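You operate a simulated robot arm through the tools that you are given. There is no shell and no other tool. Be economical: measure what you need, move in short steps, check, and stop when the job is done.

Carry out the task below with a simulated robot arm. There is one attempt and no reset: what you move stays moved.

## Task
Put one of the white blocks from the top of the long steel table on the yellow job card.

The check looks at the end state, three seconds after you hand in, the way a careful person would. Anything else that was tipped, shoved, dropped, spilled or broken makes it a failure.

## Robot
A 6-joint arm with a two-finger parallel gripper, fixed in place. Base frame: the origin is at the foot of the arm, x ahead of it, y to its left, z up; the work surface is at about z = 0. Lengths are in mm, angles in rad, forces in N, time in s.
With the tool pointing down near the work surface it reaches from about 180 to 460 mm from the base axis. Its first joint turns from -1.222 to 1.222 rad. Payload 1.9 kg.
Tool frame: the origin (TCP) lies between the finger pads and is the grasp point; the fingertips stand 23 mm ahead of it; z points along the fingers, y is the line along which they close. The gripper opens to 94 mm. The fingers are 38 mm wide and 10 mm thick; the gripper's body (54 by 96 mm) begins 39 mm behind the TCP.
Orientation is that of the tool frame in the base frame, as [roll, pitch, yaw] about the fixed x, y, z axes, in that order (R = Rz(yaw) Ry(pitch) Rx(roll)). With the fingers straight down and closing along the base's y, the tool's x points along the base's -x, its y along +y and its z along -z.

## Interface
- The arm moves only by the tool step_arm. Its argument "series" is a list of rows, each an object (a shift or turn left out is 0, a gripper value left out holds the last) with "translation": the shift along the base's x, y, z in mm, a list of three; "yaw": the turn about the base's z in rad; "gripper": the finger opening in mm, from 0 to 94. In form: [{"translation": [dx, dy, dz], "yaw": yaw, "gripper": gripper}, ...]. A call has 1 to 10 rows; each row is the pose to reach, as a shift and turn from the pose commanded when the call began. Each row takes 0.2 s and may step no farther than 50 mm and 0.15 rad from the row before; otherwise, or with a gripper value out of range, the whole call is refused. Where a pose cannot be reached the arm comes as near as it can. A force on the tool above 40 N (or 10 N above the force at the start of the call, whichever is more), or a blocked arm, ends the call early, and 0.2 s more pass. Each finger travels about 108 mm/s and halts on what it meets, pressing with about 44 N; the grip force reading is that of the motor and also rises with nothing between the fingers. The clock runs only during rows and for 0.2 s after the last one: add rows that repeat a pose to give the fingers time. It gives the time, the measured TCP pose, the force on the tool (base axes), the opening and the grip force at its end, in the units of the frame above (readings bear some noise), and new pictures: "pictures" is both (left out), scene, wrist or none.
- Cameras (640 x 400 px; columns grow to the right, rows downward): "scene" is fixed at [56.2, 310.6, 428.4]; the picture's right is [-0.78, -0.62, 0.00], its down [-0.32, 0.41, -0.85] and it looks along [0.53, -0.67, -0.52] (base axes); focal length 321 px, centre (320, 200). "wrist" rides on the gripper at [-39, 0, -44] in the tool frame; the picture's right is [0.00, -1.00, 0.00], its down [0.97, 0.00, -0.24] and it looks along [0.24, 0.00, 0.97] (tool axes); focal length 218 px, centre (320, 200).
- pixel_to_xyz(camera, pixels): for up to 12 pixels [column, row] of the newest picture of that camera ("zoom" is the newest enlarged one), the place [x, y, z] in the base frame of the surface seen there, good to about 3 mm. It takes no simulated time.
- close_up(camera, box): a new picture of the part [left, top, right, bottom] of that camera's present view, enlarged. It takes no simulated time.
- hand_in(): hands the job in; it is judged then, once.

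Go step by step. Measure first, check grasps and placings, and put right what went wrong. The budget is 60 turns and 120 pictures, counting those below and the enlarged ones. Unless the task says otherwise, let go and move clear before handing in, and close with one line.

The tools are called after "Request:" as a command line: name --argument value ..., lists and objects as JSON in quotes. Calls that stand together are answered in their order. step_arm: Moves the arm, as the interface text tells. Its arguments: {"type":"object","properties":{"series":{"type":"array","items":{"type":"object","properties":{"translation":{"type":"array","items":{"type":"number"}},"yaw":{"type":"number"},"gripper":{"type":"number"}}}},"pictures":{"type":"string","enum":["both","scene","wrist","none"]}},"required":["series"]} The other tools are called the same way: pixel_to_xyz (camera, pixels) gives the place of the surface under pixels of a picture; close_up (camera, box) takes an enlarged picture of a part of a camera's view; hand_in () hands the job in.

At the start:

```text
time_s: 0.0
tcp_pos: [280.2, -119.8, 231.4]
ee_rot: [3.141, 0.001, 3.142]
wrist_force: [0.1, -0.8, 0.3]
width: 94.0
finger_force: 0.0
```

scene: 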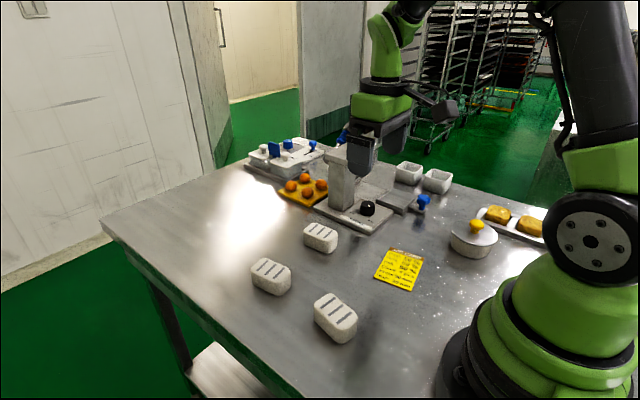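
wrist: 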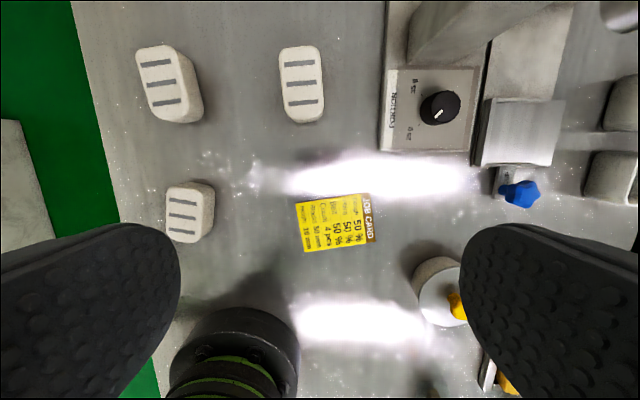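

The pictures show three white blocks (scene about (320,238), (271,276), (336,318)) and the yellow job card at about (399,268). I'll measure the blocks and the card before moving.

Request:
pixel_to_xyz --camera "wrist" --pixels '[[303, 85], [283, 50], [316, 48], [288, 119], [321, 117], [162, 85], [183, 216], [336, 222], [298, 204], [366, 194], [374, 241], [305, 252]]'

Request:
close_up --camera "scene" --box '[230, 200, 450, 350]'

Request:
close_up --camera "wrist" --box '[120, 20, 400, 260]'

```text
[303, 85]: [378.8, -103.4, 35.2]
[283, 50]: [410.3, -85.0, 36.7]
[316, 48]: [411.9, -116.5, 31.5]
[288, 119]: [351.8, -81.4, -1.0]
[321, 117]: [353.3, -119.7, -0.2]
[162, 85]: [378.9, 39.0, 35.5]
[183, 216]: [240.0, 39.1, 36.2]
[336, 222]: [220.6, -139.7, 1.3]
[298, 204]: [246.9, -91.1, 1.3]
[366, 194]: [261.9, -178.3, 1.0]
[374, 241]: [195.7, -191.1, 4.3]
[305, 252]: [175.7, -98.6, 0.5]
```

```text
2.67 times, centred on (340, 275) of scene
```

zoom: 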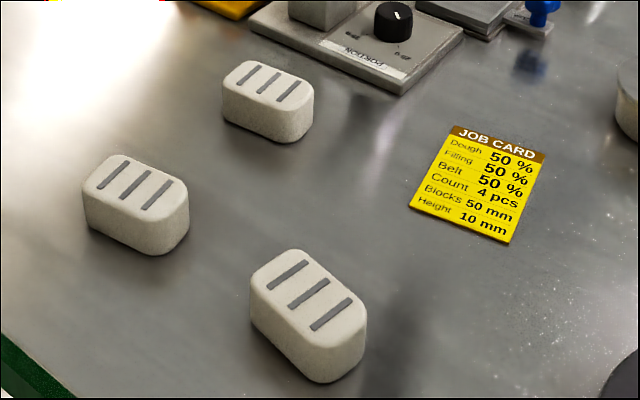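

```text
1.67 times, centred on (260, 140) of wrist
```

zoom: 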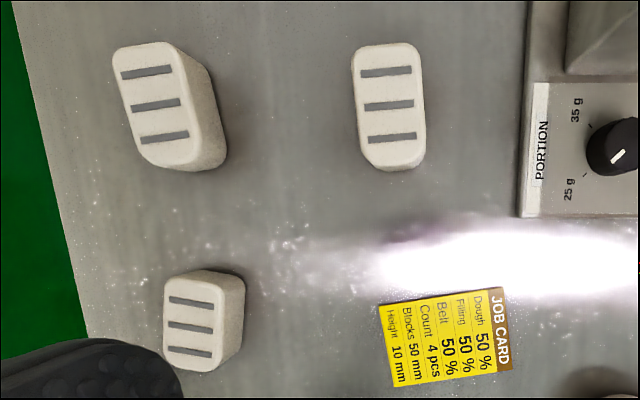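

The near-centre block's top is centred at about (379.5, -102.5, 36), roughly 38 wide along y and about 0.06 rad of yaw. The card centre is at about (221, -139). I'll go above that block with the fingers at 70 mm and check.

Request:
step_arm --series '[{"translation": [33, 6, -20], "yaw": 0.03, "gripper": 70}, {"translation": [66, 12, -50], "yaw": 0.06, "gripper": 70}, {"translation": [99, 17, -80], "yaw": 0.06, "gripper": 70}, {"translation": [99, 17, -121], "yaw": 0.06, "gripper": 70}, {"translation": [99, 17, -121], "yaw": 0.06, "gripper": 70}]'

```text
time_s: 1.2
tcp_pos: [379.6, -102.1, 110.8]
ee_rot: [3.14, 0.002, -3.08]
wrist_force: [0.1, 0.4, -1.2]
width: 70.2
finger_force: 0.0
```

scene: 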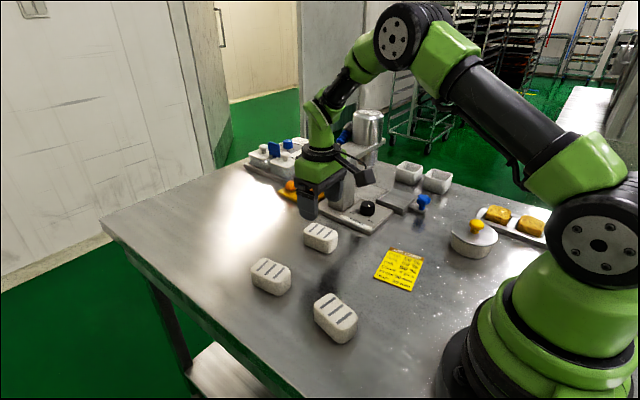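
wrist: 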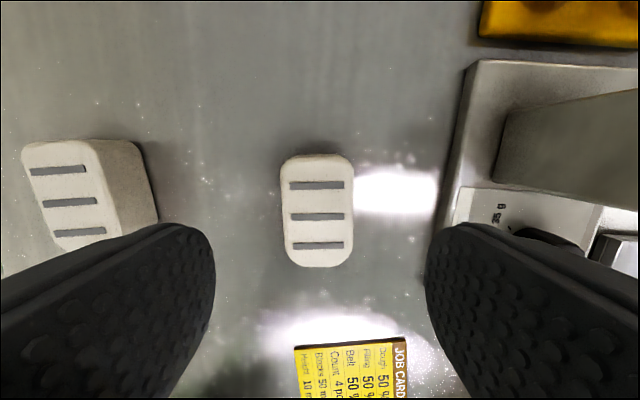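

The block is at wrist (318,212), between the fingers. I'll confirm its position from this closer view.

Request:
pixel_to_xyz --camera "wrist" --pixels '[[318, 211], [284, 210], [351, 208], [318, 158], [320, 262], [288, 240], [352, 240], [445, 210], [500, 120]]'

```text
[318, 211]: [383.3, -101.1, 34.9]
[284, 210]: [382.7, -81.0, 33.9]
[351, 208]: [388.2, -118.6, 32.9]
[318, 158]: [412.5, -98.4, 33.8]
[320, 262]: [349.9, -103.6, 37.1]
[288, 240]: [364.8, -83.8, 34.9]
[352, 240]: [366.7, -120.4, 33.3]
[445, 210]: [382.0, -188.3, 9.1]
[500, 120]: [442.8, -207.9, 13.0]
```

The block is centred at about (381, -101), which matches the tool position, and the console edge at y≈-188 is clear of the fingers. I'll descend to z≈27 and close.

Request:
step_arm --series '[{"translation": [1, 1, -40]}, {"translation": [1, 1, -65]}, {"translation": [1, 1, -83]}, {"translation": [1, 1, -83]}]'

Request:
step_arm --series '[{"gripper": 50}, {"gripper": 36}, {"gripper": 30}, {"gripper": 30}, {"gripper": 30}]'

```text
time_s: 2.2
tcp_pos: [379.8, -100.2, 27.1]
ee_rot: [-3.141, 0.001, -3.081]
wrist_force: [0.0, -1.1, 0.8]
width: 69.8
finger_force: 0.1
```

scene: 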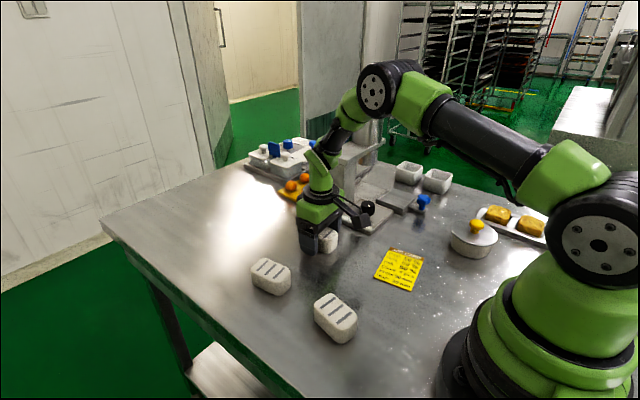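
wrist: 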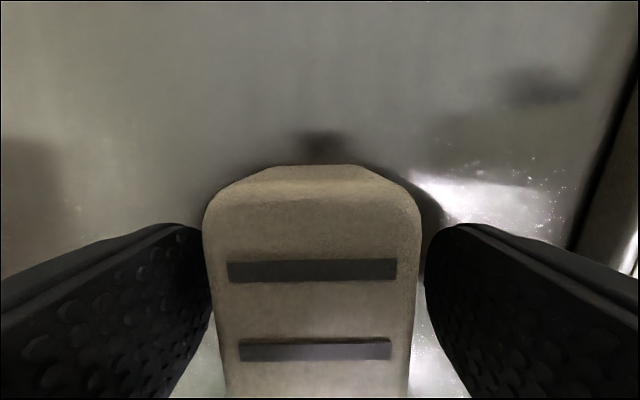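

```text
time_s: 3.4
tcp_pos: [381.0, -101.1, 27.8]
ee_rot: [3.141, 0.0, -3.081]
wrist_force: [-0.7, -0.6, -0.1]
width: 41.2
finger_force: 44.1
```

scene: 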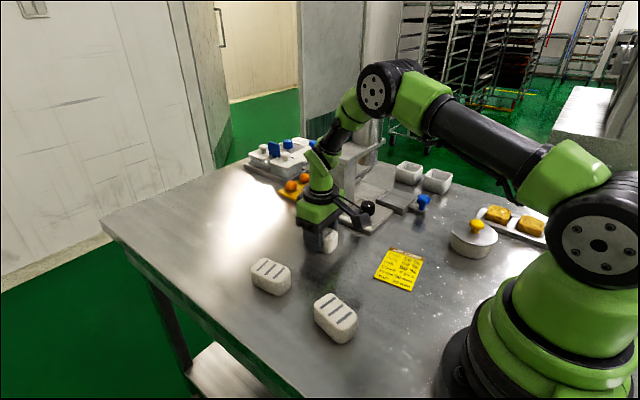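
wrist: 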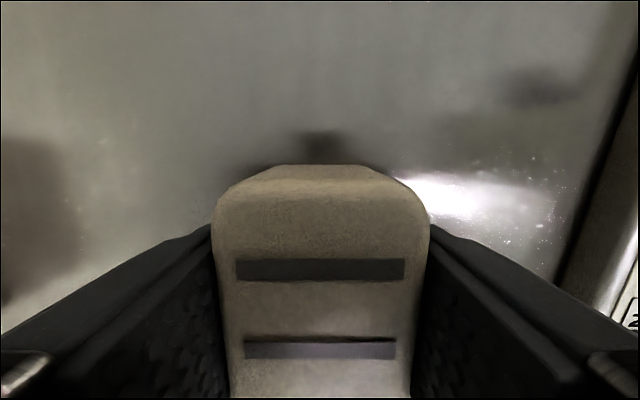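

The fingers stopped at 41 mm with 44 N, so the block is held. I'll lift it 50 mm and re-measure the card corners in the scene view.

Request:
step_arm --series '[{"translation": [0, 0, 20]}, {"translation": [0, 0, 60]}, {"translation": [0, 0, 60]}]'

Request:
close_up --camera "scene" --box '[280, 190, 520, 340]'

Request:
pixel_to_xyz --camera "scene" --pixels '[[392, 248], [423, 259], [411, 291], [375, 276], [399, 269], [470, 228], [473, 245], [455, 240]]'

```text
time_s: 4.2
tcp_pos: [381.0, -100.2, 87.6]
ee_rot: [3.139, 0.001, -3.081]
wrist_force: [-0.1, -0.5, -0.7]
width: 41.4
finger_force: 44.1
```

scene: 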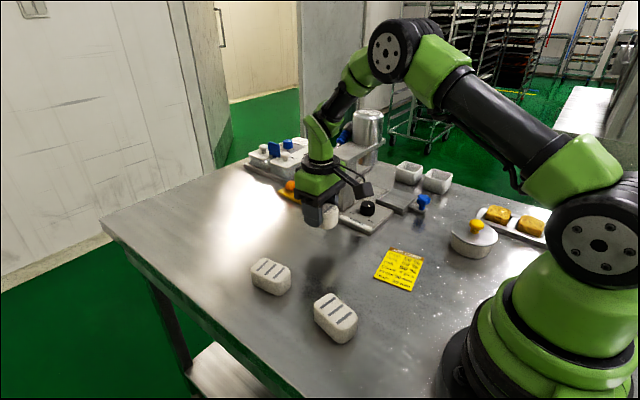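
wrist: 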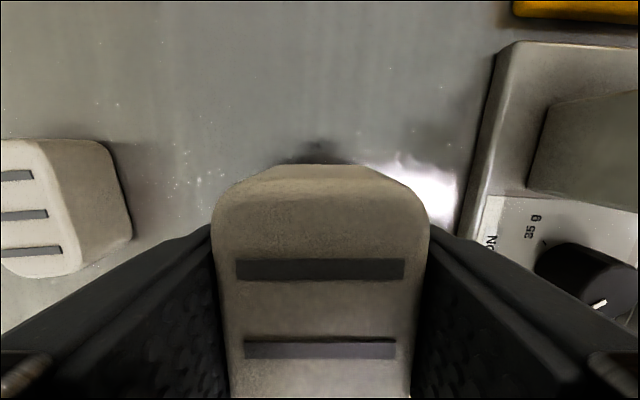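

```text
2.67 times, centred on (400, 265) of scene
```

zoom: 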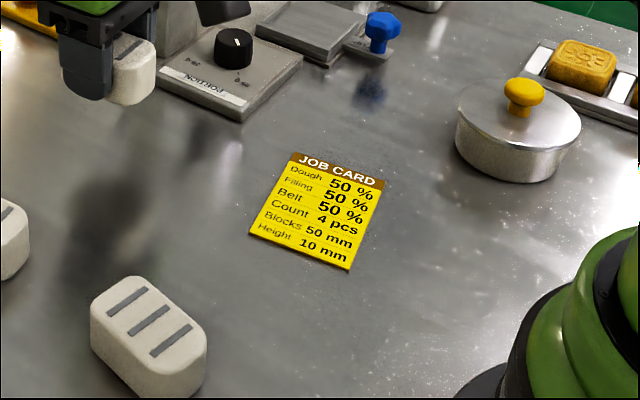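

```text
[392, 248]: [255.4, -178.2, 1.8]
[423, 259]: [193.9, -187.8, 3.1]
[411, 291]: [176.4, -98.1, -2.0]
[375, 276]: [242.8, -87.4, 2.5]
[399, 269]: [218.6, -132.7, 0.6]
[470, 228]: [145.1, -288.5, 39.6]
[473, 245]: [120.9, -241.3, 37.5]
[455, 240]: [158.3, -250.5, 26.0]
```

The block is held and its surroundings are unchanged. From the corners, the card is about 65 × 92 mm, centred at (217, -138), with its long axis at about -1.41 rad. I'll carry the block over it and turn it by -1.466 rad so its length runs along the card and it fits entirely on it.

Request:
step_arm --series '[{"translation": [-20, 0, 15], "yaw": -0.146}, {"translation": [-45, -5, 20], "yaw": -0.293}, {"translation": [-70, -10, 20], "yaw": -0.44}, {"translation": [-95, -16, 20], "yaw": -0.586}, {"translation": [-120, -24, 20], "yaw": -0.733}, {"translation": [-140, -30, 20], "yaw": -0.88}, {"translation": [-155, -36, 20], "yaw": -1.026}, {"translation": [-163, -36, 20], "yaw": -1.172}, {"translation": [-163, -36, 20], "yaw": -1.32}, {"translation": [-163, -36, 20], "yaw": -1.466}]'

```text
time_s: 6.4
tcp_pos: [216.5, -138.0, 107.5]
ee_rot: [3.138, 0.001, 1.735]
wrist_force: [0.1, 0.2, -0.4]
width: 41.6
finger_force: 43.8
```

scene: 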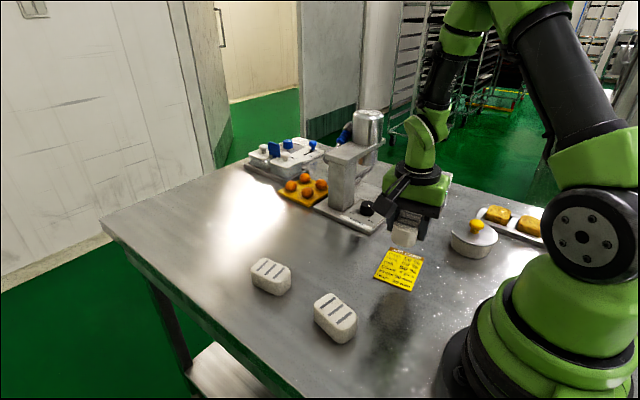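
wrist: 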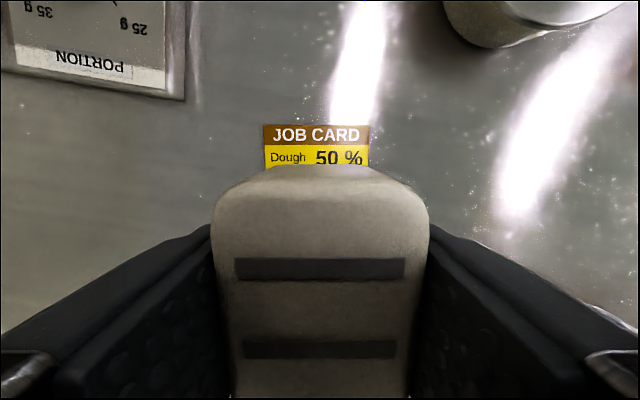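

The card's heading edge at wrist (264–370, 125–165) is square with the block and centred. I'll lower to just above contact.

Request:
step_arm --series '[{"translation": [0, 0, -35]}, {"translation": [0, 0, -60]}, {"translation": [0, 0, -72]}, {"translation": [0, 0, -78]}, {"translation": [0, 0, -78]}]'

Request:
close_up --camera "scene" --box '[330, 200, 490, 300]'

```text
time_s: 7.6
tcp_pos: [218.0, -135.8, 29.2]
ee_rot: [3.14, 0.003, 1.736]
wrist_force: [0.5, -0.2, 0.8]
width: 41.4
finger_force: 43.7
```

scene: 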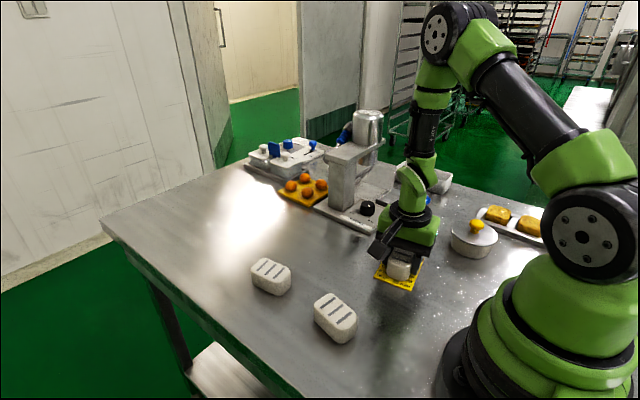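
wrist: 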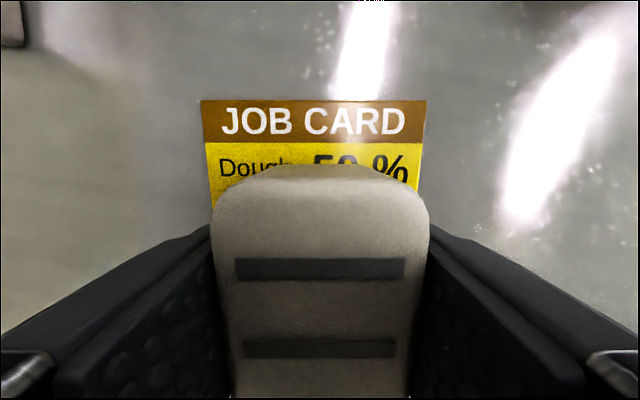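

```text
4.00 times, centred on (410, 250) of scene
```

zoom: 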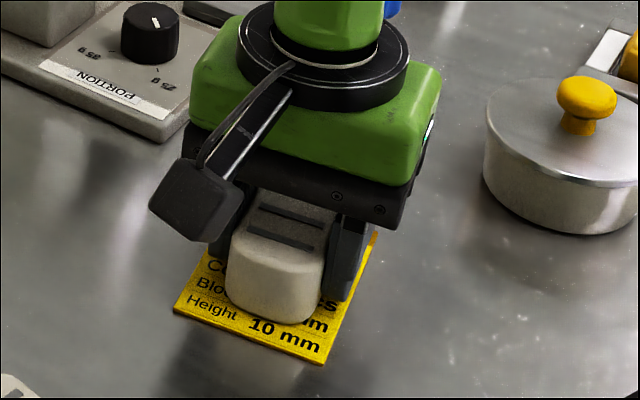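

The block sits within the card, about a millimetre up, with yellow visible at both ends. I'll lower a touch, open to 62 mm, then rise straight up.

Request:
step_arm --series '[{"translation": [0, 0, -1]}, {"translation": [0, 0, -1]}, {"translation": [0, 0, -1], "gripper": 46}, {"translation": [0, 0, -1], "gripper": 62}, {"translation": [0, 0, -1], "gripper": 62}]' --pictures "wrist"

Request:
step_arm --series '[{"translation": [0, 0, 15]}, {"translation": [0, 0, 50]}, {"translation": [0, 0, 95]}, {"translation": [0, 0, 140]}, {"translation": [40, 0, 170]}, {"translation": [80, 10, 190]}, {"translation": [80, 10, 190]}]'

Request:
close_up --camera "scene" --box '[330, 200, 490, 300]'

```text
time_s: 8.8
tcp_pos: [217.9, -136.9, 30.0]
ee_rot: [3.139, 0.001, 1.737]
wrist_force: [-0.5, 0.8, 0.2]
width: 61.8
finger_force: 0.0
```

wrist: 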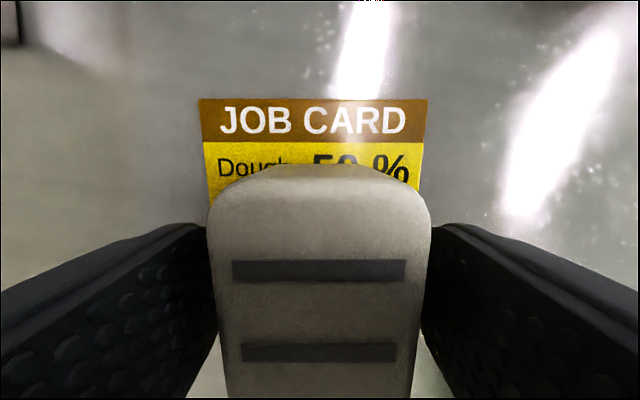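

```text
time_s: 10.4
tcp_pos: [296.8, -125.9, 219.3]
ee_rot: [-3.141, 0.001, 1.738]
wrist_force: [-0.1, -0.3, -0.6]
width: 62.2
finger_force: 0.1
```

scene: 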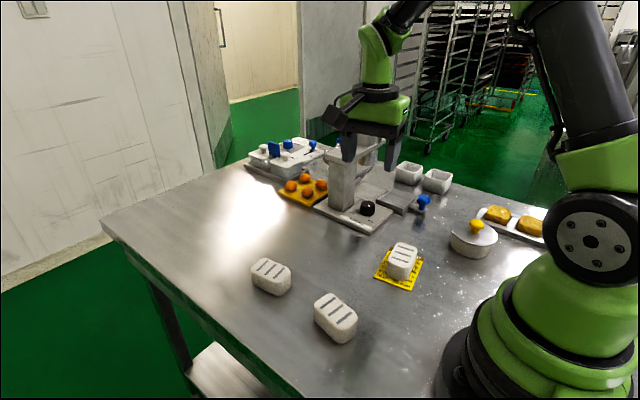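
wrist: 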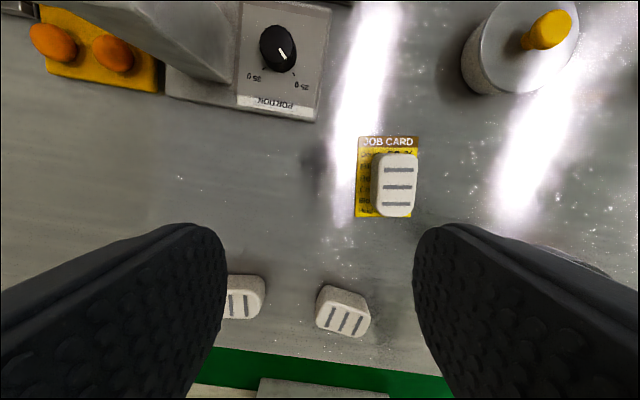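

```text
4.00 times, centred on (410, 250) of scene
```

zoom: 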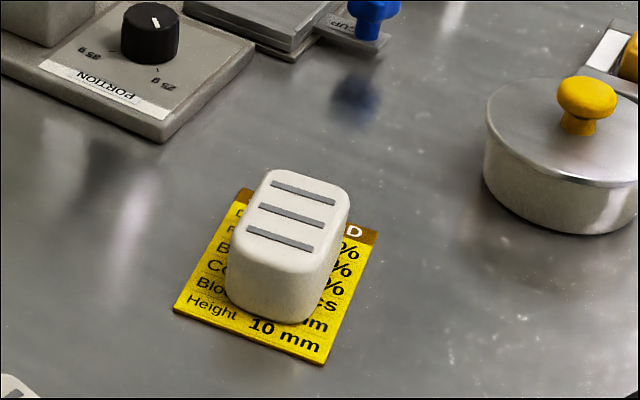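

The block stands upright inside the card at scene (401,262), the other objects are where they were, and the arm is clear. I'm handing in.

Request:
hand_in

```text
The job is handed in.
```

One white block now stands upright on the yellow job card, nothing else was disturbed, and the job is handed in.
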